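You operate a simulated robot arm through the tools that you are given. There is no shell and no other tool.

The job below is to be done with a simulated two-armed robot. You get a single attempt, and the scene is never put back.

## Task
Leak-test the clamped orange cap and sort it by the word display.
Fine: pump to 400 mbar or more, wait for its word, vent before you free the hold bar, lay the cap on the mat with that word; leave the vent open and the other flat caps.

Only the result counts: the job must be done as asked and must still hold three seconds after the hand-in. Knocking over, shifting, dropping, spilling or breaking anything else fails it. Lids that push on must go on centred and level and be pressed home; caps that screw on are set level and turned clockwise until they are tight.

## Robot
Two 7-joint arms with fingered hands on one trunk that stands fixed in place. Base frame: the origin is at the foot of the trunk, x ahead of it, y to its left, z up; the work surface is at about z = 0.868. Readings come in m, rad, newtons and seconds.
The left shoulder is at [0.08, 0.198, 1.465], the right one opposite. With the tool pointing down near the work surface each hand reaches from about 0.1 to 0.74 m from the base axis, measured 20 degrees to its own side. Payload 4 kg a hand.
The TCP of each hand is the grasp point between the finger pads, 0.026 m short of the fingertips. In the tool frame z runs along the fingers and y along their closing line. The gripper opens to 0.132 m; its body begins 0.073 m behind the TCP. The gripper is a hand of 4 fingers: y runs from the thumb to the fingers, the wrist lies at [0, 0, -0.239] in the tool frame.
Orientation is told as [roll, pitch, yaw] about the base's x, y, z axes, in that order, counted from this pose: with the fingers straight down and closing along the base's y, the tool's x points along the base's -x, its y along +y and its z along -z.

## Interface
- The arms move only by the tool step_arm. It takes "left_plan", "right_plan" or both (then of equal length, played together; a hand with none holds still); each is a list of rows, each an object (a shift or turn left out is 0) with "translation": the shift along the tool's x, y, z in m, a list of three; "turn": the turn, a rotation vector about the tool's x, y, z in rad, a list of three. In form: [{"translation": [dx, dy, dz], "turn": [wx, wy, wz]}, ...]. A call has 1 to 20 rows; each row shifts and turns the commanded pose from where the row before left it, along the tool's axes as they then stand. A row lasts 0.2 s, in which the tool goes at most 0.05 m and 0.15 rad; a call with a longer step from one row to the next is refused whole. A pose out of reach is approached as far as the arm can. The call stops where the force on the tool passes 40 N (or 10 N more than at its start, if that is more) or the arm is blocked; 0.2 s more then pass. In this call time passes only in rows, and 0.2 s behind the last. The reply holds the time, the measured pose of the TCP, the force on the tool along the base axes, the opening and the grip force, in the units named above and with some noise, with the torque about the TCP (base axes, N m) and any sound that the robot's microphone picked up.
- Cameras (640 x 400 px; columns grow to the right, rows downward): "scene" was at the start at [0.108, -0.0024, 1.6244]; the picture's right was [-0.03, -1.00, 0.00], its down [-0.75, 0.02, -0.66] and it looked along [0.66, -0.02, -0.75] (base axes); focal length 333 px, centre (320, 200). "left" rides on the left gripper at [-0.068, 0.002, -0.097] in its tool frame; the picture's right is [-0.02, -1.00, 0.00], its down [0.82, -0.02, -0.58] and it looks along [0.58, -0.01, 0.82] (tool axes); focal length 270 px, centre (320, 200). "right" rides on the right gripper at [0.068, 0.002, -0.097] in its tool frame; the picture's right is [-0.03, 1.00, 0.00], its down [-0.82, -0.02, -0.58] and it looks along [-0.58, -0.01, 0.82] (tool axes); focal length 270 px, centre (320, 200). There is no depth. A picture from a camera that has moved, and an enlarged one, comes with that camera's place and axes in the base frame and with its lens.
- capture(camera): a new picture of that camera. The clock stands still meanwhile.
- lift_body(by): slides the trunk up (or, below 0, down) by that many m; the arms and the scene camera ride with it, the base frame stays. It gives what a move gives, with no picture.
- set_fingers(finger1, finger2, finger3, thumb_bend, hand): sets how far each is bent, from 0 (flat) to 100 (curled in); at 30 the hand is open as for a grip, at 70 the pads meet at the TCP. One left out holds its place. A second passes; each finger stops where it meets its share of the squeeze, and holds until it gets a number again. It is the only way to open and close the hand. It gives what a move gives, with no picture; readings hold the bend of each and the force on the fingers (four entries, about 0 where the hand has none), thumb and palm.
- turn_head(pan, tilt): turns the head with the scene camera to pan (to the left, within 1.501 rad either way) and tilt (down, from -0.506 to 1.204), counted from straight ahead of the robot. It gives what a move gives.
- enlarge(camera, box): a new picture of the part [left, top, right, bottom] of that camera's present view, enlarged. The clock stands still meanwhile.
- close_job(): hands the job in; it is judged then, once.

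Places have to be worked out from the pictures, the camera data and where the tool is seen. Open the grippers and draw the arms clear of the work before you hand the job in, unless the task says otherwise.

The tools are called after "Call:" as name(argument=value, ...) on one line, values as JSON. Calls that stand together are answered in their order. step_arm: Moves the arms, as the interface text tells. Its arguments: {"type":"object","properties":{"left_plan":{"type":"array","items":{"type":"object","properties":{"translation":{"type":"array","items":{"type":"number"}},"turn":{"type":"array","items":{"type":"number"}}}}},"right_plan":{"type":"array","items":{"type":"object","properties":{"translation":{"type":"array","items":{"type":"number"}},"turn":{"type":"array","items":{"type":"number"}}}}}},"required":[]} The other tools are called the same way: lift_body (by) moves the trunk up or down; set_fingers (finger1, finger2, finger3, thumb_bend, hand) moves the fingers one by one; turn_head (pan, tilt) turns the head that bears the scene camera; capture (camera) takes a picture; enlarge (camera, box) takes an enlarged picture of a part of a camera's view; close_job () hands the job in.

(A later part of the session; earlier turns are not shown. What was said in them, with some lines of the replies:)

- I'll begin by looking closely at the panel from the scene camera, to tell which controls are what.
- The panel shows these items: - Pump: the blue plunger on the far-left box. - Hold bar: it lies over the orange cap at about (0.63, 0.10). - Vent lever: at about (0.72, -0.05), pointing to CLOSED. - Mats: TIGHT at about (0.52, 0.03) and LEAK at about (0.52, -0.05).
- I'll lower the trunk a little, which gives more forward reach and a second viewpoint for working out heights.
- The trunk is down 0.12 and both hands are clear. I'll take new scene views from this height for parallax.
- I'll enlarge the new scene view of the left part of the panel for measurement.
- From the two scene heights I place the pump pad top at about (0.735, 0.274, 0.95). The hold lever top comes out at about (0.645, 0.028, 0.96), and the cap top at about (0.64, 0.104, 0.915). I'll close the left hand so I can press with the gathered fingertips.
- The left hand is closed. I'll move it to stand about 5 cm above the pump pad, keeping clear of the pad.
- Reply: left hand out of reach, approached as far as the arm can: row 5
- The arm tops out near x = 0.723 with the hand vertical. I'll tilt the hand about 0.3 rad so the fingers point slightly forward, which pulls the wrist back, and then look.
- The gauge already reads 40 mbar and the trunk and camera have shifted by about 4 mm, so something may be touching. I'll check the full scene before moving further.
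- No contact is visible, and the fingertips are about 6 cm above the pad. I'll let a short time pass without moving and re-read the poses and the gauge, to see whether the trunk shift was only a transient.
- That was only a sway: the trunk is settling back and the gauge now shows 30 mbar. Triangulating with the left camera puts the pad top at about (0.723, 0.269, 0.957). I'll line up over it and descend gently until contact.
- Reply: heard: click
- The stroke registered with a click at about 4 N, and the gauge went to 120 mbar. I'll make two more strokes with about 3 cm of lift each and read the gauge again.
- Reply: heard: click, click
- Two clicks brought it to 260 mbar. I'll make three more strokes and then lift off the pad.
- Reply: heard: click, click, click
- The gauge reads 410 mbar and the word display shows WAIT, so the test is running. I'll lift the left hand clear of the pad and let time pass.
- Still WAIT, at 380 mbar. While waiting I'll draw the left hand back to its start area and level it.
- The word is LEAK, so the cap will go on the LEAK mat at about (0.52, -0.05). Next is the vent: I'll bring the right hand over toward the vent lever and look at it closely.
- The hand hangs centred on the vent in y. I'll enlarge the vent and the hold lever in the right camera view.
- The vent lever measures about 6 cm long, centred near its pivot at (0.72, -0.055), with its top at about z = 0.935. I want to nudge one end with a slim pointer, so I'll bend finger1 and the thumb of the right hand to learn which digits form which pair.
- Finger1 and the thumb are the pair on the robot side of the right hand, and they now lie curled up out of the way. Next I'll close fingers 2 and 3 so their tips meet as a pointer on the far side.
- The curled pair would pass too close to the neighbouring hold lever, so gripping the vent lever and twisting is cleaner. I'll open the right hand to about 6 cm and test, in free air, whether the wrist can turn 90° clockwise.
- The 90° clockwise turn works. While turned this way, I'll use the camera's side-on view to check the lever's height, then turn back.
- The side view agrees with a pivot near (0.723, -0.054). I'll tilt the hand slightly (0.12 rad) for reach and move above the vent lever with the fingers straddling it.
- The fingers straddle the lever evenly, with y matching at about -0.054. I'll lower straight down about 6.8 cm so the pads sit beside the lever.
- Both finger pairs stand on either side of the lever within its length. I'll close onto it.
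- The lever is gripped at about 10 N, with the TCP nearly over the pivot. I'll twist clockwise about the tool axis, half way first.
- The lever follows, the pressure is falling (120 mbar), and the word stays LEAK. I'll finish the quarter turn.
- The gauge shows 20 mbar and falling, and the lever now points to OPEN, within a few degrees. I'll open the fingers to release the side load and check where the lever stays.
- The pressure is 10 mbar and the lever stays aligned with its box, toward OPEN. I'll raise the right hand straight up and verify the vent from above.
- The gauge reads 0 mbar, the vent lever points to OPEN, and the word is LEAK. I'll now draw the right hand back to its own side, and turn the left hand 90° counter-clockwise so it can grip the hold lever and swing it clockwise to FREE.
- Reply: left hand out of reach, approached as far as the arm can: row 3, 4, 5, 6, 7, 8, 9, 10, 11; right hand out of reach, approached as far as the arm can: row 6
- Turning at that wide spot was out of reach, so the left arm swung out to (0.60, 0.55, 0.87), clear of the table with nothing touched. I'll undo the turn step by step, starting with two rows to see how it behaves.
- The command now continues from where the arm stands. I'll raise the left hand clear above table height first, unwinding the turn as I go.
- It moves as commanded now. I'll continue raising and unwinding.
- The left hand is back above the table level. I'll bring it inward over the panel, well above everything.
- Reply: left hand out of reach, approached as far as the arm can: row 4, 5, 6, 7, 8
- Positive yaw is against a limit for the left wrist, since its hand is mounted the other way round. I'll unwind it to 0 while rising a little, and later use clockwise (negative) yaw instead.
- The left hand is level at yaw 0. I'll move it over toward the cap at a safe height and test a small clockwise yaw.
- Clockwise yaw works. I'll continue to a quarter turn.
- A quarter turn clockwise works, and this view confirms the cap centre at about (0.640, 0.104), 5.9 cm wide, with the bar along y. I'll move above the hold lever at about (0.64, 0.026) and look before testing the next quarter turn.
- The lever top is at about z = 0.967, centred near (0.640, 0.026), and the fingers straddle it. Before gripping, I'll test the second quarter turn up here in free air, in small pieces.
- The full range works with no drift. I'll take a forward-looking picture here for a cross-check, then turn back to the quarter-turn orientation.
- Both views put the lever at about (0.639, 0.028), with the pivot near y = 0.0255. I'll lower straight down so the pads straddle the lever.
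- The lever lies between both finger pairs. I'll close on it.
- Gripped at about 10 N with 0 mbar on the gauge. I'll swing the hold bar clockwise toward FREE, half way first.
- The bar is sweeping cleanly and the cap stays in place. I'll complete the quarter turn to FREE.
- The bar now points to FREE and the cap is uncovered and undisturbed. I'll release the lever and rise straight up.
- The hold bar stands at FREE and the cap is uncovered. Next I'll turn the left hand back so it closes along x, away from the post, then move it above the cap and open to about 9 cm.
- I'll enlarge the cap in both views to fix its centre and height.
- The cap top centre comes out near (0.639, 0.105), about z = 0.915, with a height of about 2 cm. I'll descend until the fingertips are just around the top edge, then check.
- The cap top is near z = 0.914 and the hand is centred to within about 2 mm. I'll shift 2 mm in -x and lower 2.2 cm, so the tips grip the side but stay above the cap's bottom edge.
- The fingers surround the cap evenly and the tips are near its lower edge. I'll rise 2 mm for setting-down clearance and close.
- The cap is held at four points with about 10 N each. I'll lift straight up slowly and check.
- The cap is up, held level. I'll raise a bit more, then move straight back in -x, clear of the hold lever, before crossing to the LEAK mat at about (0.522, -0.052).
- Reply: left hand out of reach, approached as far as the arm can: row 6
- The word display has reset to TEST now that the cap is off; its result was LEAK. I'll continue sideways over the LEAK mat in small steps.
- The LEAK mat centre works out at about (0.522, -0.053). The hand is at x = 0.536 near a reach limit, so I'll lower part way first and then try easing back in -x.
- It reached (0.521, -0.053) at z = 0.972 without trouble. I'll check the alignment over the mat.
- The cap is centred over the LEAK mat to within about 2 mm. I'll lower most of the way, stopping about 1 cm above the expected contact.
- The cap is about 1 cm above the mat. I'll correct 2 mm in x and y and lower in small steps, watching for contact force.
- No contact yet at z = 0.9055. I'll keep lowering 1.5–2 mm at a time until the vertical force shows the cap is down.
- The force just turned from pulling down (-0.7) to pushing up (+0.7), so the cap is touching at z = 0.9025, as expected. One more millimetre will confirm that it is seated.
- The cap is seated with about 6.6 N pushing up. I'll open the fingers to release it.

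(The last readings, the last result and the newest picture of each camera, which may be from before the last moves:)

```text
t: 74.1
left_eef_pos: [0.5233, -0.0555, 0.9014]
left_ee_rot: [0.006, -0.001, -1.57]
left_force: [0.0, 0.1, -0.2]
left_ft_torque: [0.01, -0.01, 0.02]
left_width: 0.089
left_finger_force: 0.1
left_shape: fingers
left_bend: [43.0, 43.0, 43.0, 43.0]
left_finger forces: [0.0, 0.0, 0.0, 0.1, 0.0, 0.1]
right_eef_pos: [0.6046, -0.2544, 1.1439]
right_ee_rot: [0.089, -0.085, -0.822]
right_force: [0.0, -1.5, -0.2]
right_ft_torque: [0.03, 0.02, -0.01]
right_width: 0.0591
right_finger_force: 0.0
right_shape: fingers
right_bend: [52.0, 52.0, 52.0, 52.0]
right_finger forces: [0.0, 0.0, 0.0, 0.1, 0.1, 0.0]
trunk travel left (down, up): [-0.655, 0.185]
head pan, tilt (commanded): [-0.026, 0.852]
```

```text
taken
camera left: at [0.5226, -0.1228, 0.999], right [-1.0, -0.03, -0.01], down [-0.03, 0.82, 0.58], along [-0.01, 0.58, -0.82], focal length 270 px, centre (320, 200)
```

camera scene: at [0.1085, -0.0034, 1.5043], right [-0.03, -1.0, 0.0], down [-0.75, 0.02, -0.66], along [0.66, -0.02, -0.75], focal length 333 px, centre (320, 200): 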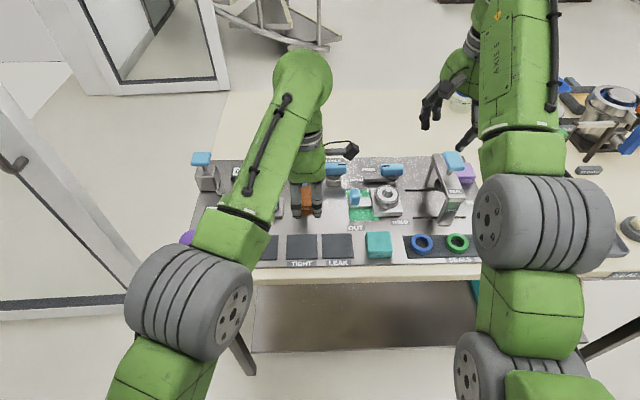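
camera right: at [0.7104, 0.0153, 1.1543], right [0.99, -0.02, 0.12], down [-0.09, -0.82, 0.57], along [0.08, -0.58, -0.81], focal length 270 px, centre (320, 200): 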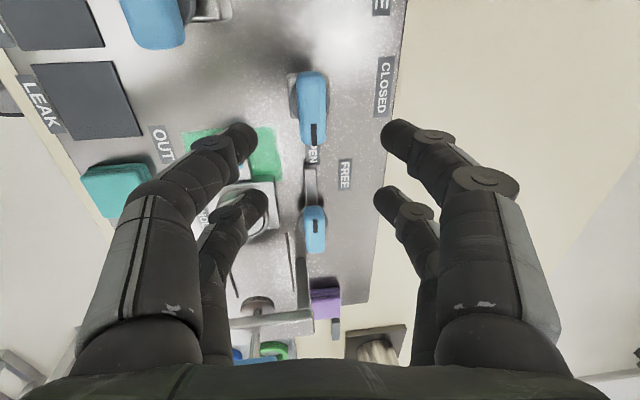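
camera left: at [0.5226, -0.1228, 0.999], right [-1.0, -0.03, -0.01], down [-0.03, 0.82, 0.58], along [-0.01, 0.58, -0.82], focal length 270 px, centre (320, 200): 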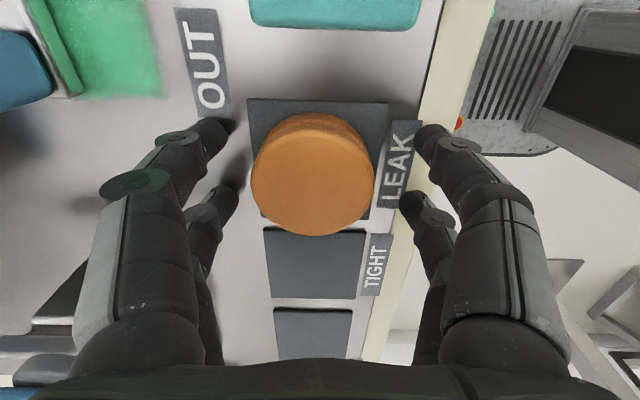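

The cap lies flat and centred on the LEAK mat. I'll raise the left hand straight up.

Call:
step_arm(left_plan=[{"translation": [0, 0, -0.02]}, {"translation": [0, 0, -0.03]}, {"translation": [0, 0, -0.03]}, {"translation": [0, 0, -0.03]}])

Call:
capture(camera="left")

Call:
capture(camera="scene")

```text
t: 75.1
left_eef_pos: [0.5226, -0.0542, 1.0123]
left_ee_rot: [0.007, -0.004, -1.571]
left_force: [-0.8, -0.7, -0.1]
left_ft_torque: [-0.02, 0.0, -0.04]
left_width: 0.0891
left_finger_force: 0.1
left_shape: fingers
left_bend: [43.0, 43.0, 43.0, 43.0]
left_finger forces: [0.0, 0.0, 0.0, 0.0, 0.0, 0.1]
right_eef_pos: [0.6032, -0.2544, 1.1438]
right_ee_rot: [0.091, -0.083, -0.823]
right_force: [0.5, -0.7, -0.3]
right_ft_torque: [0.0, 0.02, -0.01]
right_width: 0.0587
right_finger_force: 0.0
right_shape: fingers
right_bend: [52.0, 52.0, 52.0, 52.0]
right_finger forces: [0.1, 0.1, 0.0, 0.1, 0.0, 0.0]
trunk travel left (down, up): [-0.655, 0.185]
head pan, tilt (commanded): [-0.026, 0.852]
```

```text
taken
camera left: at [0.5222, -0.123, 1.1096], right [-1.0, -0.03, -0.01], down [-0.03, 0.82, 0.58], along [-0.01, 0.58, -0.82], focal length 270 px, centre (320, 200)
```

left: 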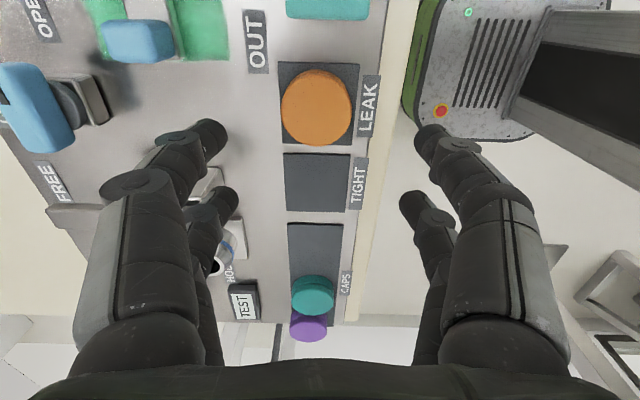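

```text
taken
camera scene: at [0.1078, -0.0027, 1.5043], right [-0.03, -1.0, 0.0], down [-0.75, 0.02, -0.66], along [0.66, -0.02, -0.75], focal length 333 px, centre (320, 200)
```

scene: 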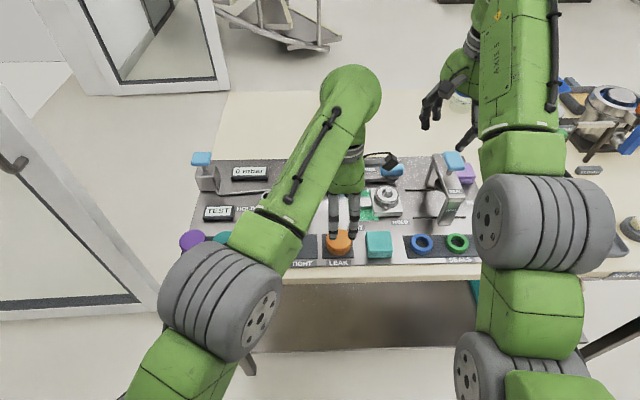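

The cap rests squarely on the LEAK mat. I'll now back the left hand off toward its own side along the safe route and turn it to its starting orientation.

Call:
step_arm(left_plan=[{"translation": [0.01, 0.015, -0.005]}, {"translation": [0.04, 0.012, -0.012]}, {"translation": [0.04, 0.012, -0.012]}, {"translation": [0.04, 0.012, -0.012]}, {"translation": [0.03, 0.012, -0.012]}])

Call:
step_arm(left_plan=[{"turn": [0, 0, -0.145]}, {"turn": [0, 0, -0.145]}, {"turn": [0, 0, -0.145]}, {"turn": [0, 0, -0.145]}, {"turn": [0, 0, -0.145]}, {"turn": [0, 0, -0.145]}])

```text
t: 76.3
left_eef_pos: [0.586, 0.1071, 1.0642]
left_ee_rot: [0.005, -0.004, -1.569]
left_force: [-0.9, -0.3, -0.3]
left_ft_torque: [-0.03, 0.01, 0.01]
left_width: 0.0896
left_finger_force: 0.1
left_shape: fingers
left_bend: [43.0, 43.0, 43.0, 43.0]
left_finger forces: [0.1, 0.0, 0.0, 0.0, 0.1, 0.1]
right_eef_pos: [0.6033, -0.2534, 1.1439]
right_ee_rot: [0.09, -0.082, -0.824]
right_force: [-0.7, -0.2, 0.0]
right_ft_torque: [-0.01, -0.02, 0.04]
right_width: 0.0588
right_finger_force: 0.0
right_shape: fingers
right_bend: [52.0, 52.0, 52.0, 52.0]
right_finger forces: [0.0, 0.0, 0.0, 0.2, 0.1, 0.0]
trunk travel left (down, up): [-0.655, 0.185]
head pan, tilt (commanded): [-0.026, 0.852]
```

```text
t: 77.7
left_eef_pos: [0.5849, 0.1061, 1.0641]
left_ee_rot: [0.003, -0.005, -0.695]
left_force: [0.9, -1.2, 0.3]
left_ft_torque: [0.04, 0.01, -0.03]
left_width: 0.0893
left_finger_force: 0.0
left_shape: fingers
left_bend: [43.0, 43.0, 43.0, 43.0]
left_finger forces: [0.1, 0.0, 0.0, 0.0, 0.0, 0.0]
right_eef_pos: [0.6043, -0.256, 1.1446]
right_ee_rot: [0.091, -0.084, -0.824]
right_force: [0.2, -0.5, 0.1]
right_ft_torque: [0.03, 0.0, -0.01]
right_width: 0.0589
right_finger_force: 0.0
right_shape: fingers
right_bend: [52.0, 52.0, 52.0, 52.0]
right_finger forces: [0.1, 0.0, 0.0, 0.0, 0.0, 0.0]
trunk travel left (down, up): [-0.655, 0.185]
head pan, tilt (commanded): [-0.026, 0.852]
```

All smooth so far. I'll finish unwinding and move the left hand out to its starting place.

Call:
step_arm(left_plan=[{"turn": [0, 0, -0.139]}, {"turn": [0, 0, -0.139]}, {"turn": [0, 0, -0.139]}, {"turn": [0, 0, -0.139]}, {"turn": [0, 0, -0.139]}, {"translation": [0.006, 0.046, -0.003]}, {"translation": [0.006, 0.046, -0.003]}, {"translation": [0.006, 0.046, -0.003]}, {"translation": [0.006, 0.046, -0.003]}, {"translation": [0.006, 0.046, -0.003]}])

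Call:
set_fingers(hand="left", finger1=30, finger2=30, finger3=30, thumb_bend=30)

Call:
set_fingers(hand="right", finger1=30, finger2=30, finger3=30, thumb_bend=30)

Call:
capture(camera="scene")

Call:
enlarge(camera="scene", box=[180, 140, 420, 280])

```text
t: 79.9
left_eef_pos: [0.5549, 0.3384, 1.0765]
left_ee_rot: [-0.003, -0.011, -0.006]
left_force: [-0.8, 0.1, 0.7]
left_ft_torque: [-0.02, -0.01, -0.02]
left_width: 0.0893
left_finger_force: 0.1
left_shape: fingers
left_bend: [43.0, 43.0, 43.0, 43.0]
left_finger forces: [0.0, 0.0, 0.0, 0.1, 0.1, 0.1]
right_eef_pos: [0.6049, -0.2523, 1.1448]
right_ee_rot: [0.089, -0.087, -0.824]
right_force: [-0.6, 0.3, 0.8]
right_ft_torque: [-0.06, 0.03, -0.01]
right_width: 0.0589
right_finger_force: 0.1
right_shape: fingers
right_bend: [52.0, 52.0, 52.0, 52.0]
right_finger forces: [0.0, 0.0, 0.1, 0.0, 0.0, 0.1]
trunk travel left (down, up): [-0.655, 0.185]
head pan, tilt (commanded): [-0.026, 0.852]
```

```text
t: 80.9
left_eef_pos: [0.555, 0.3354, 1.0759]
left_ee_rot: [-0.001, -0.011, -0.006]
left_force: [0.4, 0.4, 1.0]
left_ft_torque: [-0.01, 0.01, -0.02]
left_width: 0.1323
left_finger_force: 0.0
left_shape: fingers
left_bend: [30.0, 30.0, 30.0, 30.0]
left_finger forces: [0.0, 0.0, 0.0, 0.0, 0.1, 0.1]
right_eef_pos: [0.6039, -0.2556, 1.1448]
right_ee_rot: [0.092, -0.083, -0.824]
right_force: [0.6, 0.1, 1.1]
right_ft_torque: [0.02, -0.03, 0.03]
right_width: 0.059
right_finger_force: 0.1
right_shape: fingers
right_bend: [52.0, 52.0, 52.0, 52.0]
right_finger forces: [0.1, 0.0, 0.1, 0.1, 0.0, 0.0]
trunk travel left (down, up): [-0.655, 0.185]
head pan, tilt (commanded): [-0.026, 0.852]
```

```text
t: 81.9
left_eef_pos: [0.5548, 0.3353, 1.0772]
left_ee_rot: [-0.003, -0.008, -0.005]
left_force: [1.3, 0.3, 0.5]
left_ft_torque: [-0.01, -0.02, -0.01]
left_width: 0.1323
left_finger_force: 0.0
left_shape: fingers
left_bend: [30.0, 30.0, 30.0, 30.0]
left_finger forces: [0.0, 0.1, 0.0, 0.1, 0.0, 0.1]
right_eef_pos: [0.6039, -0.2552, 1.1438]
right_ee_rot: [0.091, -0.083, -0.825]
right_force: [0.3, 0.8, -0.9]
right_ft_torque: [0.01, 0.02, -0.01]
right_width: 0.1324
right_finger_force: 0.0
right_shape: fingers
right_bend: [30.0, 30.0, 30.0, 30.0]
right_finger forces: [0.1, 0.0, 0.0, 0.0, 0.0, 0.0]
trunk travel left (down, up): [-0.655, 0.185]
head pan, tilt (commanded): [-0.026, 0.852]
```

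```text
taken
camera scene: at [0.1081, -0.0024, 1.5044], right [-0.03, -1.0, 0.0], down [-0.75, 0.02, -0.66], along [0.66, -0.02, -0.75], focal length 333 px, centre (320, 200)
```

scene: 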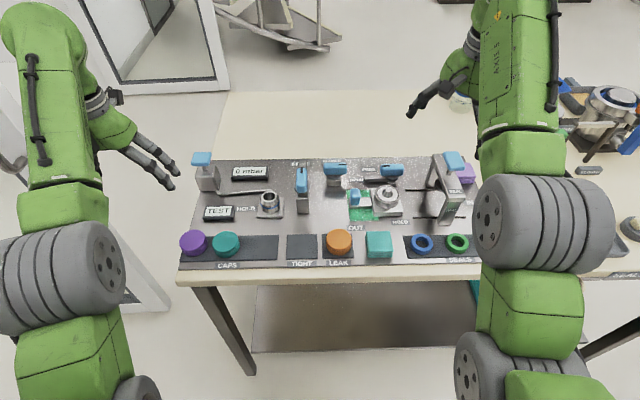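

```text
2.67 times, centred on (300, 210) of scene
camera zoom: at [0.1081, -0.0024, 1.5044], right [-0.03, -1.0, 0.0], down [-0.75, 0.02, -0.66], along [0.66, -0.02, -0.75], focal length 888 px, centre (373, 173)
```

zoom: 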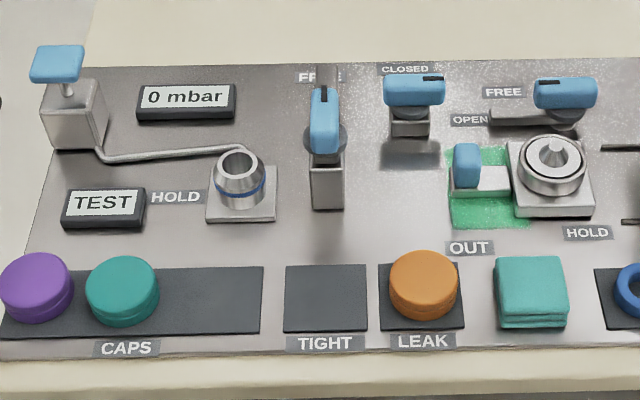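

Everything looks in place: cap on LEAK, vent toward OPEN, other caps untouched, both hands open and clear. One last close look at the vent lever and the placed cap before handing in.

Call:
enlarge(camera="scene", box=[290, 150, 400, 200])

Call:
enlarge(camera="scene", box=[280, 215, 400, 280])

Call:
capture(camera="right")

```text
5.82 times, centred on (345, 175) of scene
camera zoom: at [0.1081, -0.0024, 1.5044], right [-0.03, -1.0, 0.0], down [-0.75, 0.02, -0.66], along [0.66, -0.02, -0.75], focal length 1936 px, centre (174, 346)
```

zoom: 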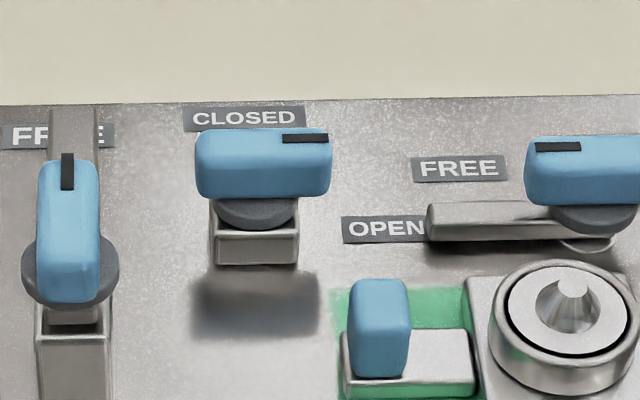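

```text
5.33 times, centred on (340, 248) of scene
camera zoom: at [0.1081, -0.0024, 1.5044], right [-0.03, -1.0, 0.0], down [-0.75, 0.02, -0.66], along [0.66, -0.02, -0.75], focal length 1775 px, centre (213, -53)
```

zoom: 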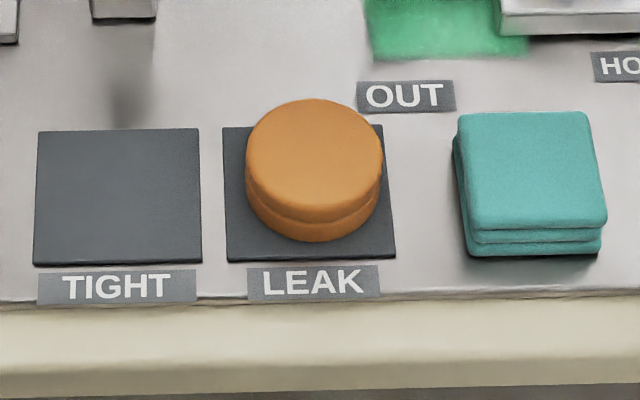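

```text
taken
camera right: at [0.5472, -0.2028, 1.2336], right [0.74, 0.66, 0.09], down [0.47, -0.61, 0.64], along [0.48, -0.43, -0.76], focal length 270 px, centre (320, 200)
```

right: 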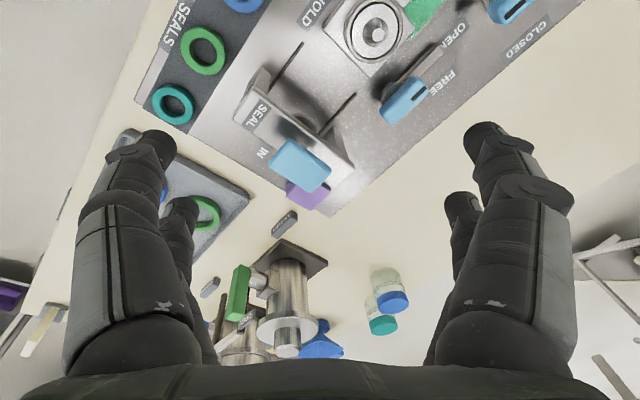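

The vent lever points squarely at OPEN and the hold bar is at FREE. The orange cap lies flat and centred on the LEAK mat. Nothing else has moved and both hands are open and clear, so I'm handing in.

Call:
close_job()

```text
The job is handed in.
```

The orange cap tested as LEAK and is lying flat, centred on the LEAK mat. I've handed the job in, but the reply did not say whether it passed.

- **Pump and word:** I pumped to 410 mbar. The display showed WAIT, then LEAK, with the pressure already falling. It went back to TEST once the cap was off.
- **Vent:** I turned the vent to OPEN and waited for 0 mbar before touching the hold bar. The vent is still open.
- **Hold bar:** It is at FREE.
- **Other items:** In the last pictures the purple and teal caps and everything else on the panel were where they started.

Two things happened that I did not intend:
- **Gauge reading:** The gauge read 40 mbar before I first pressed the pump, when the arm swayed near its reach limit. I found no sign of contact.
- **Left arm swing:** A turn out of reach swung the left arm wide, clear of the table on the left, and it touched nothing.

Both hands are open and raised clear of the work.
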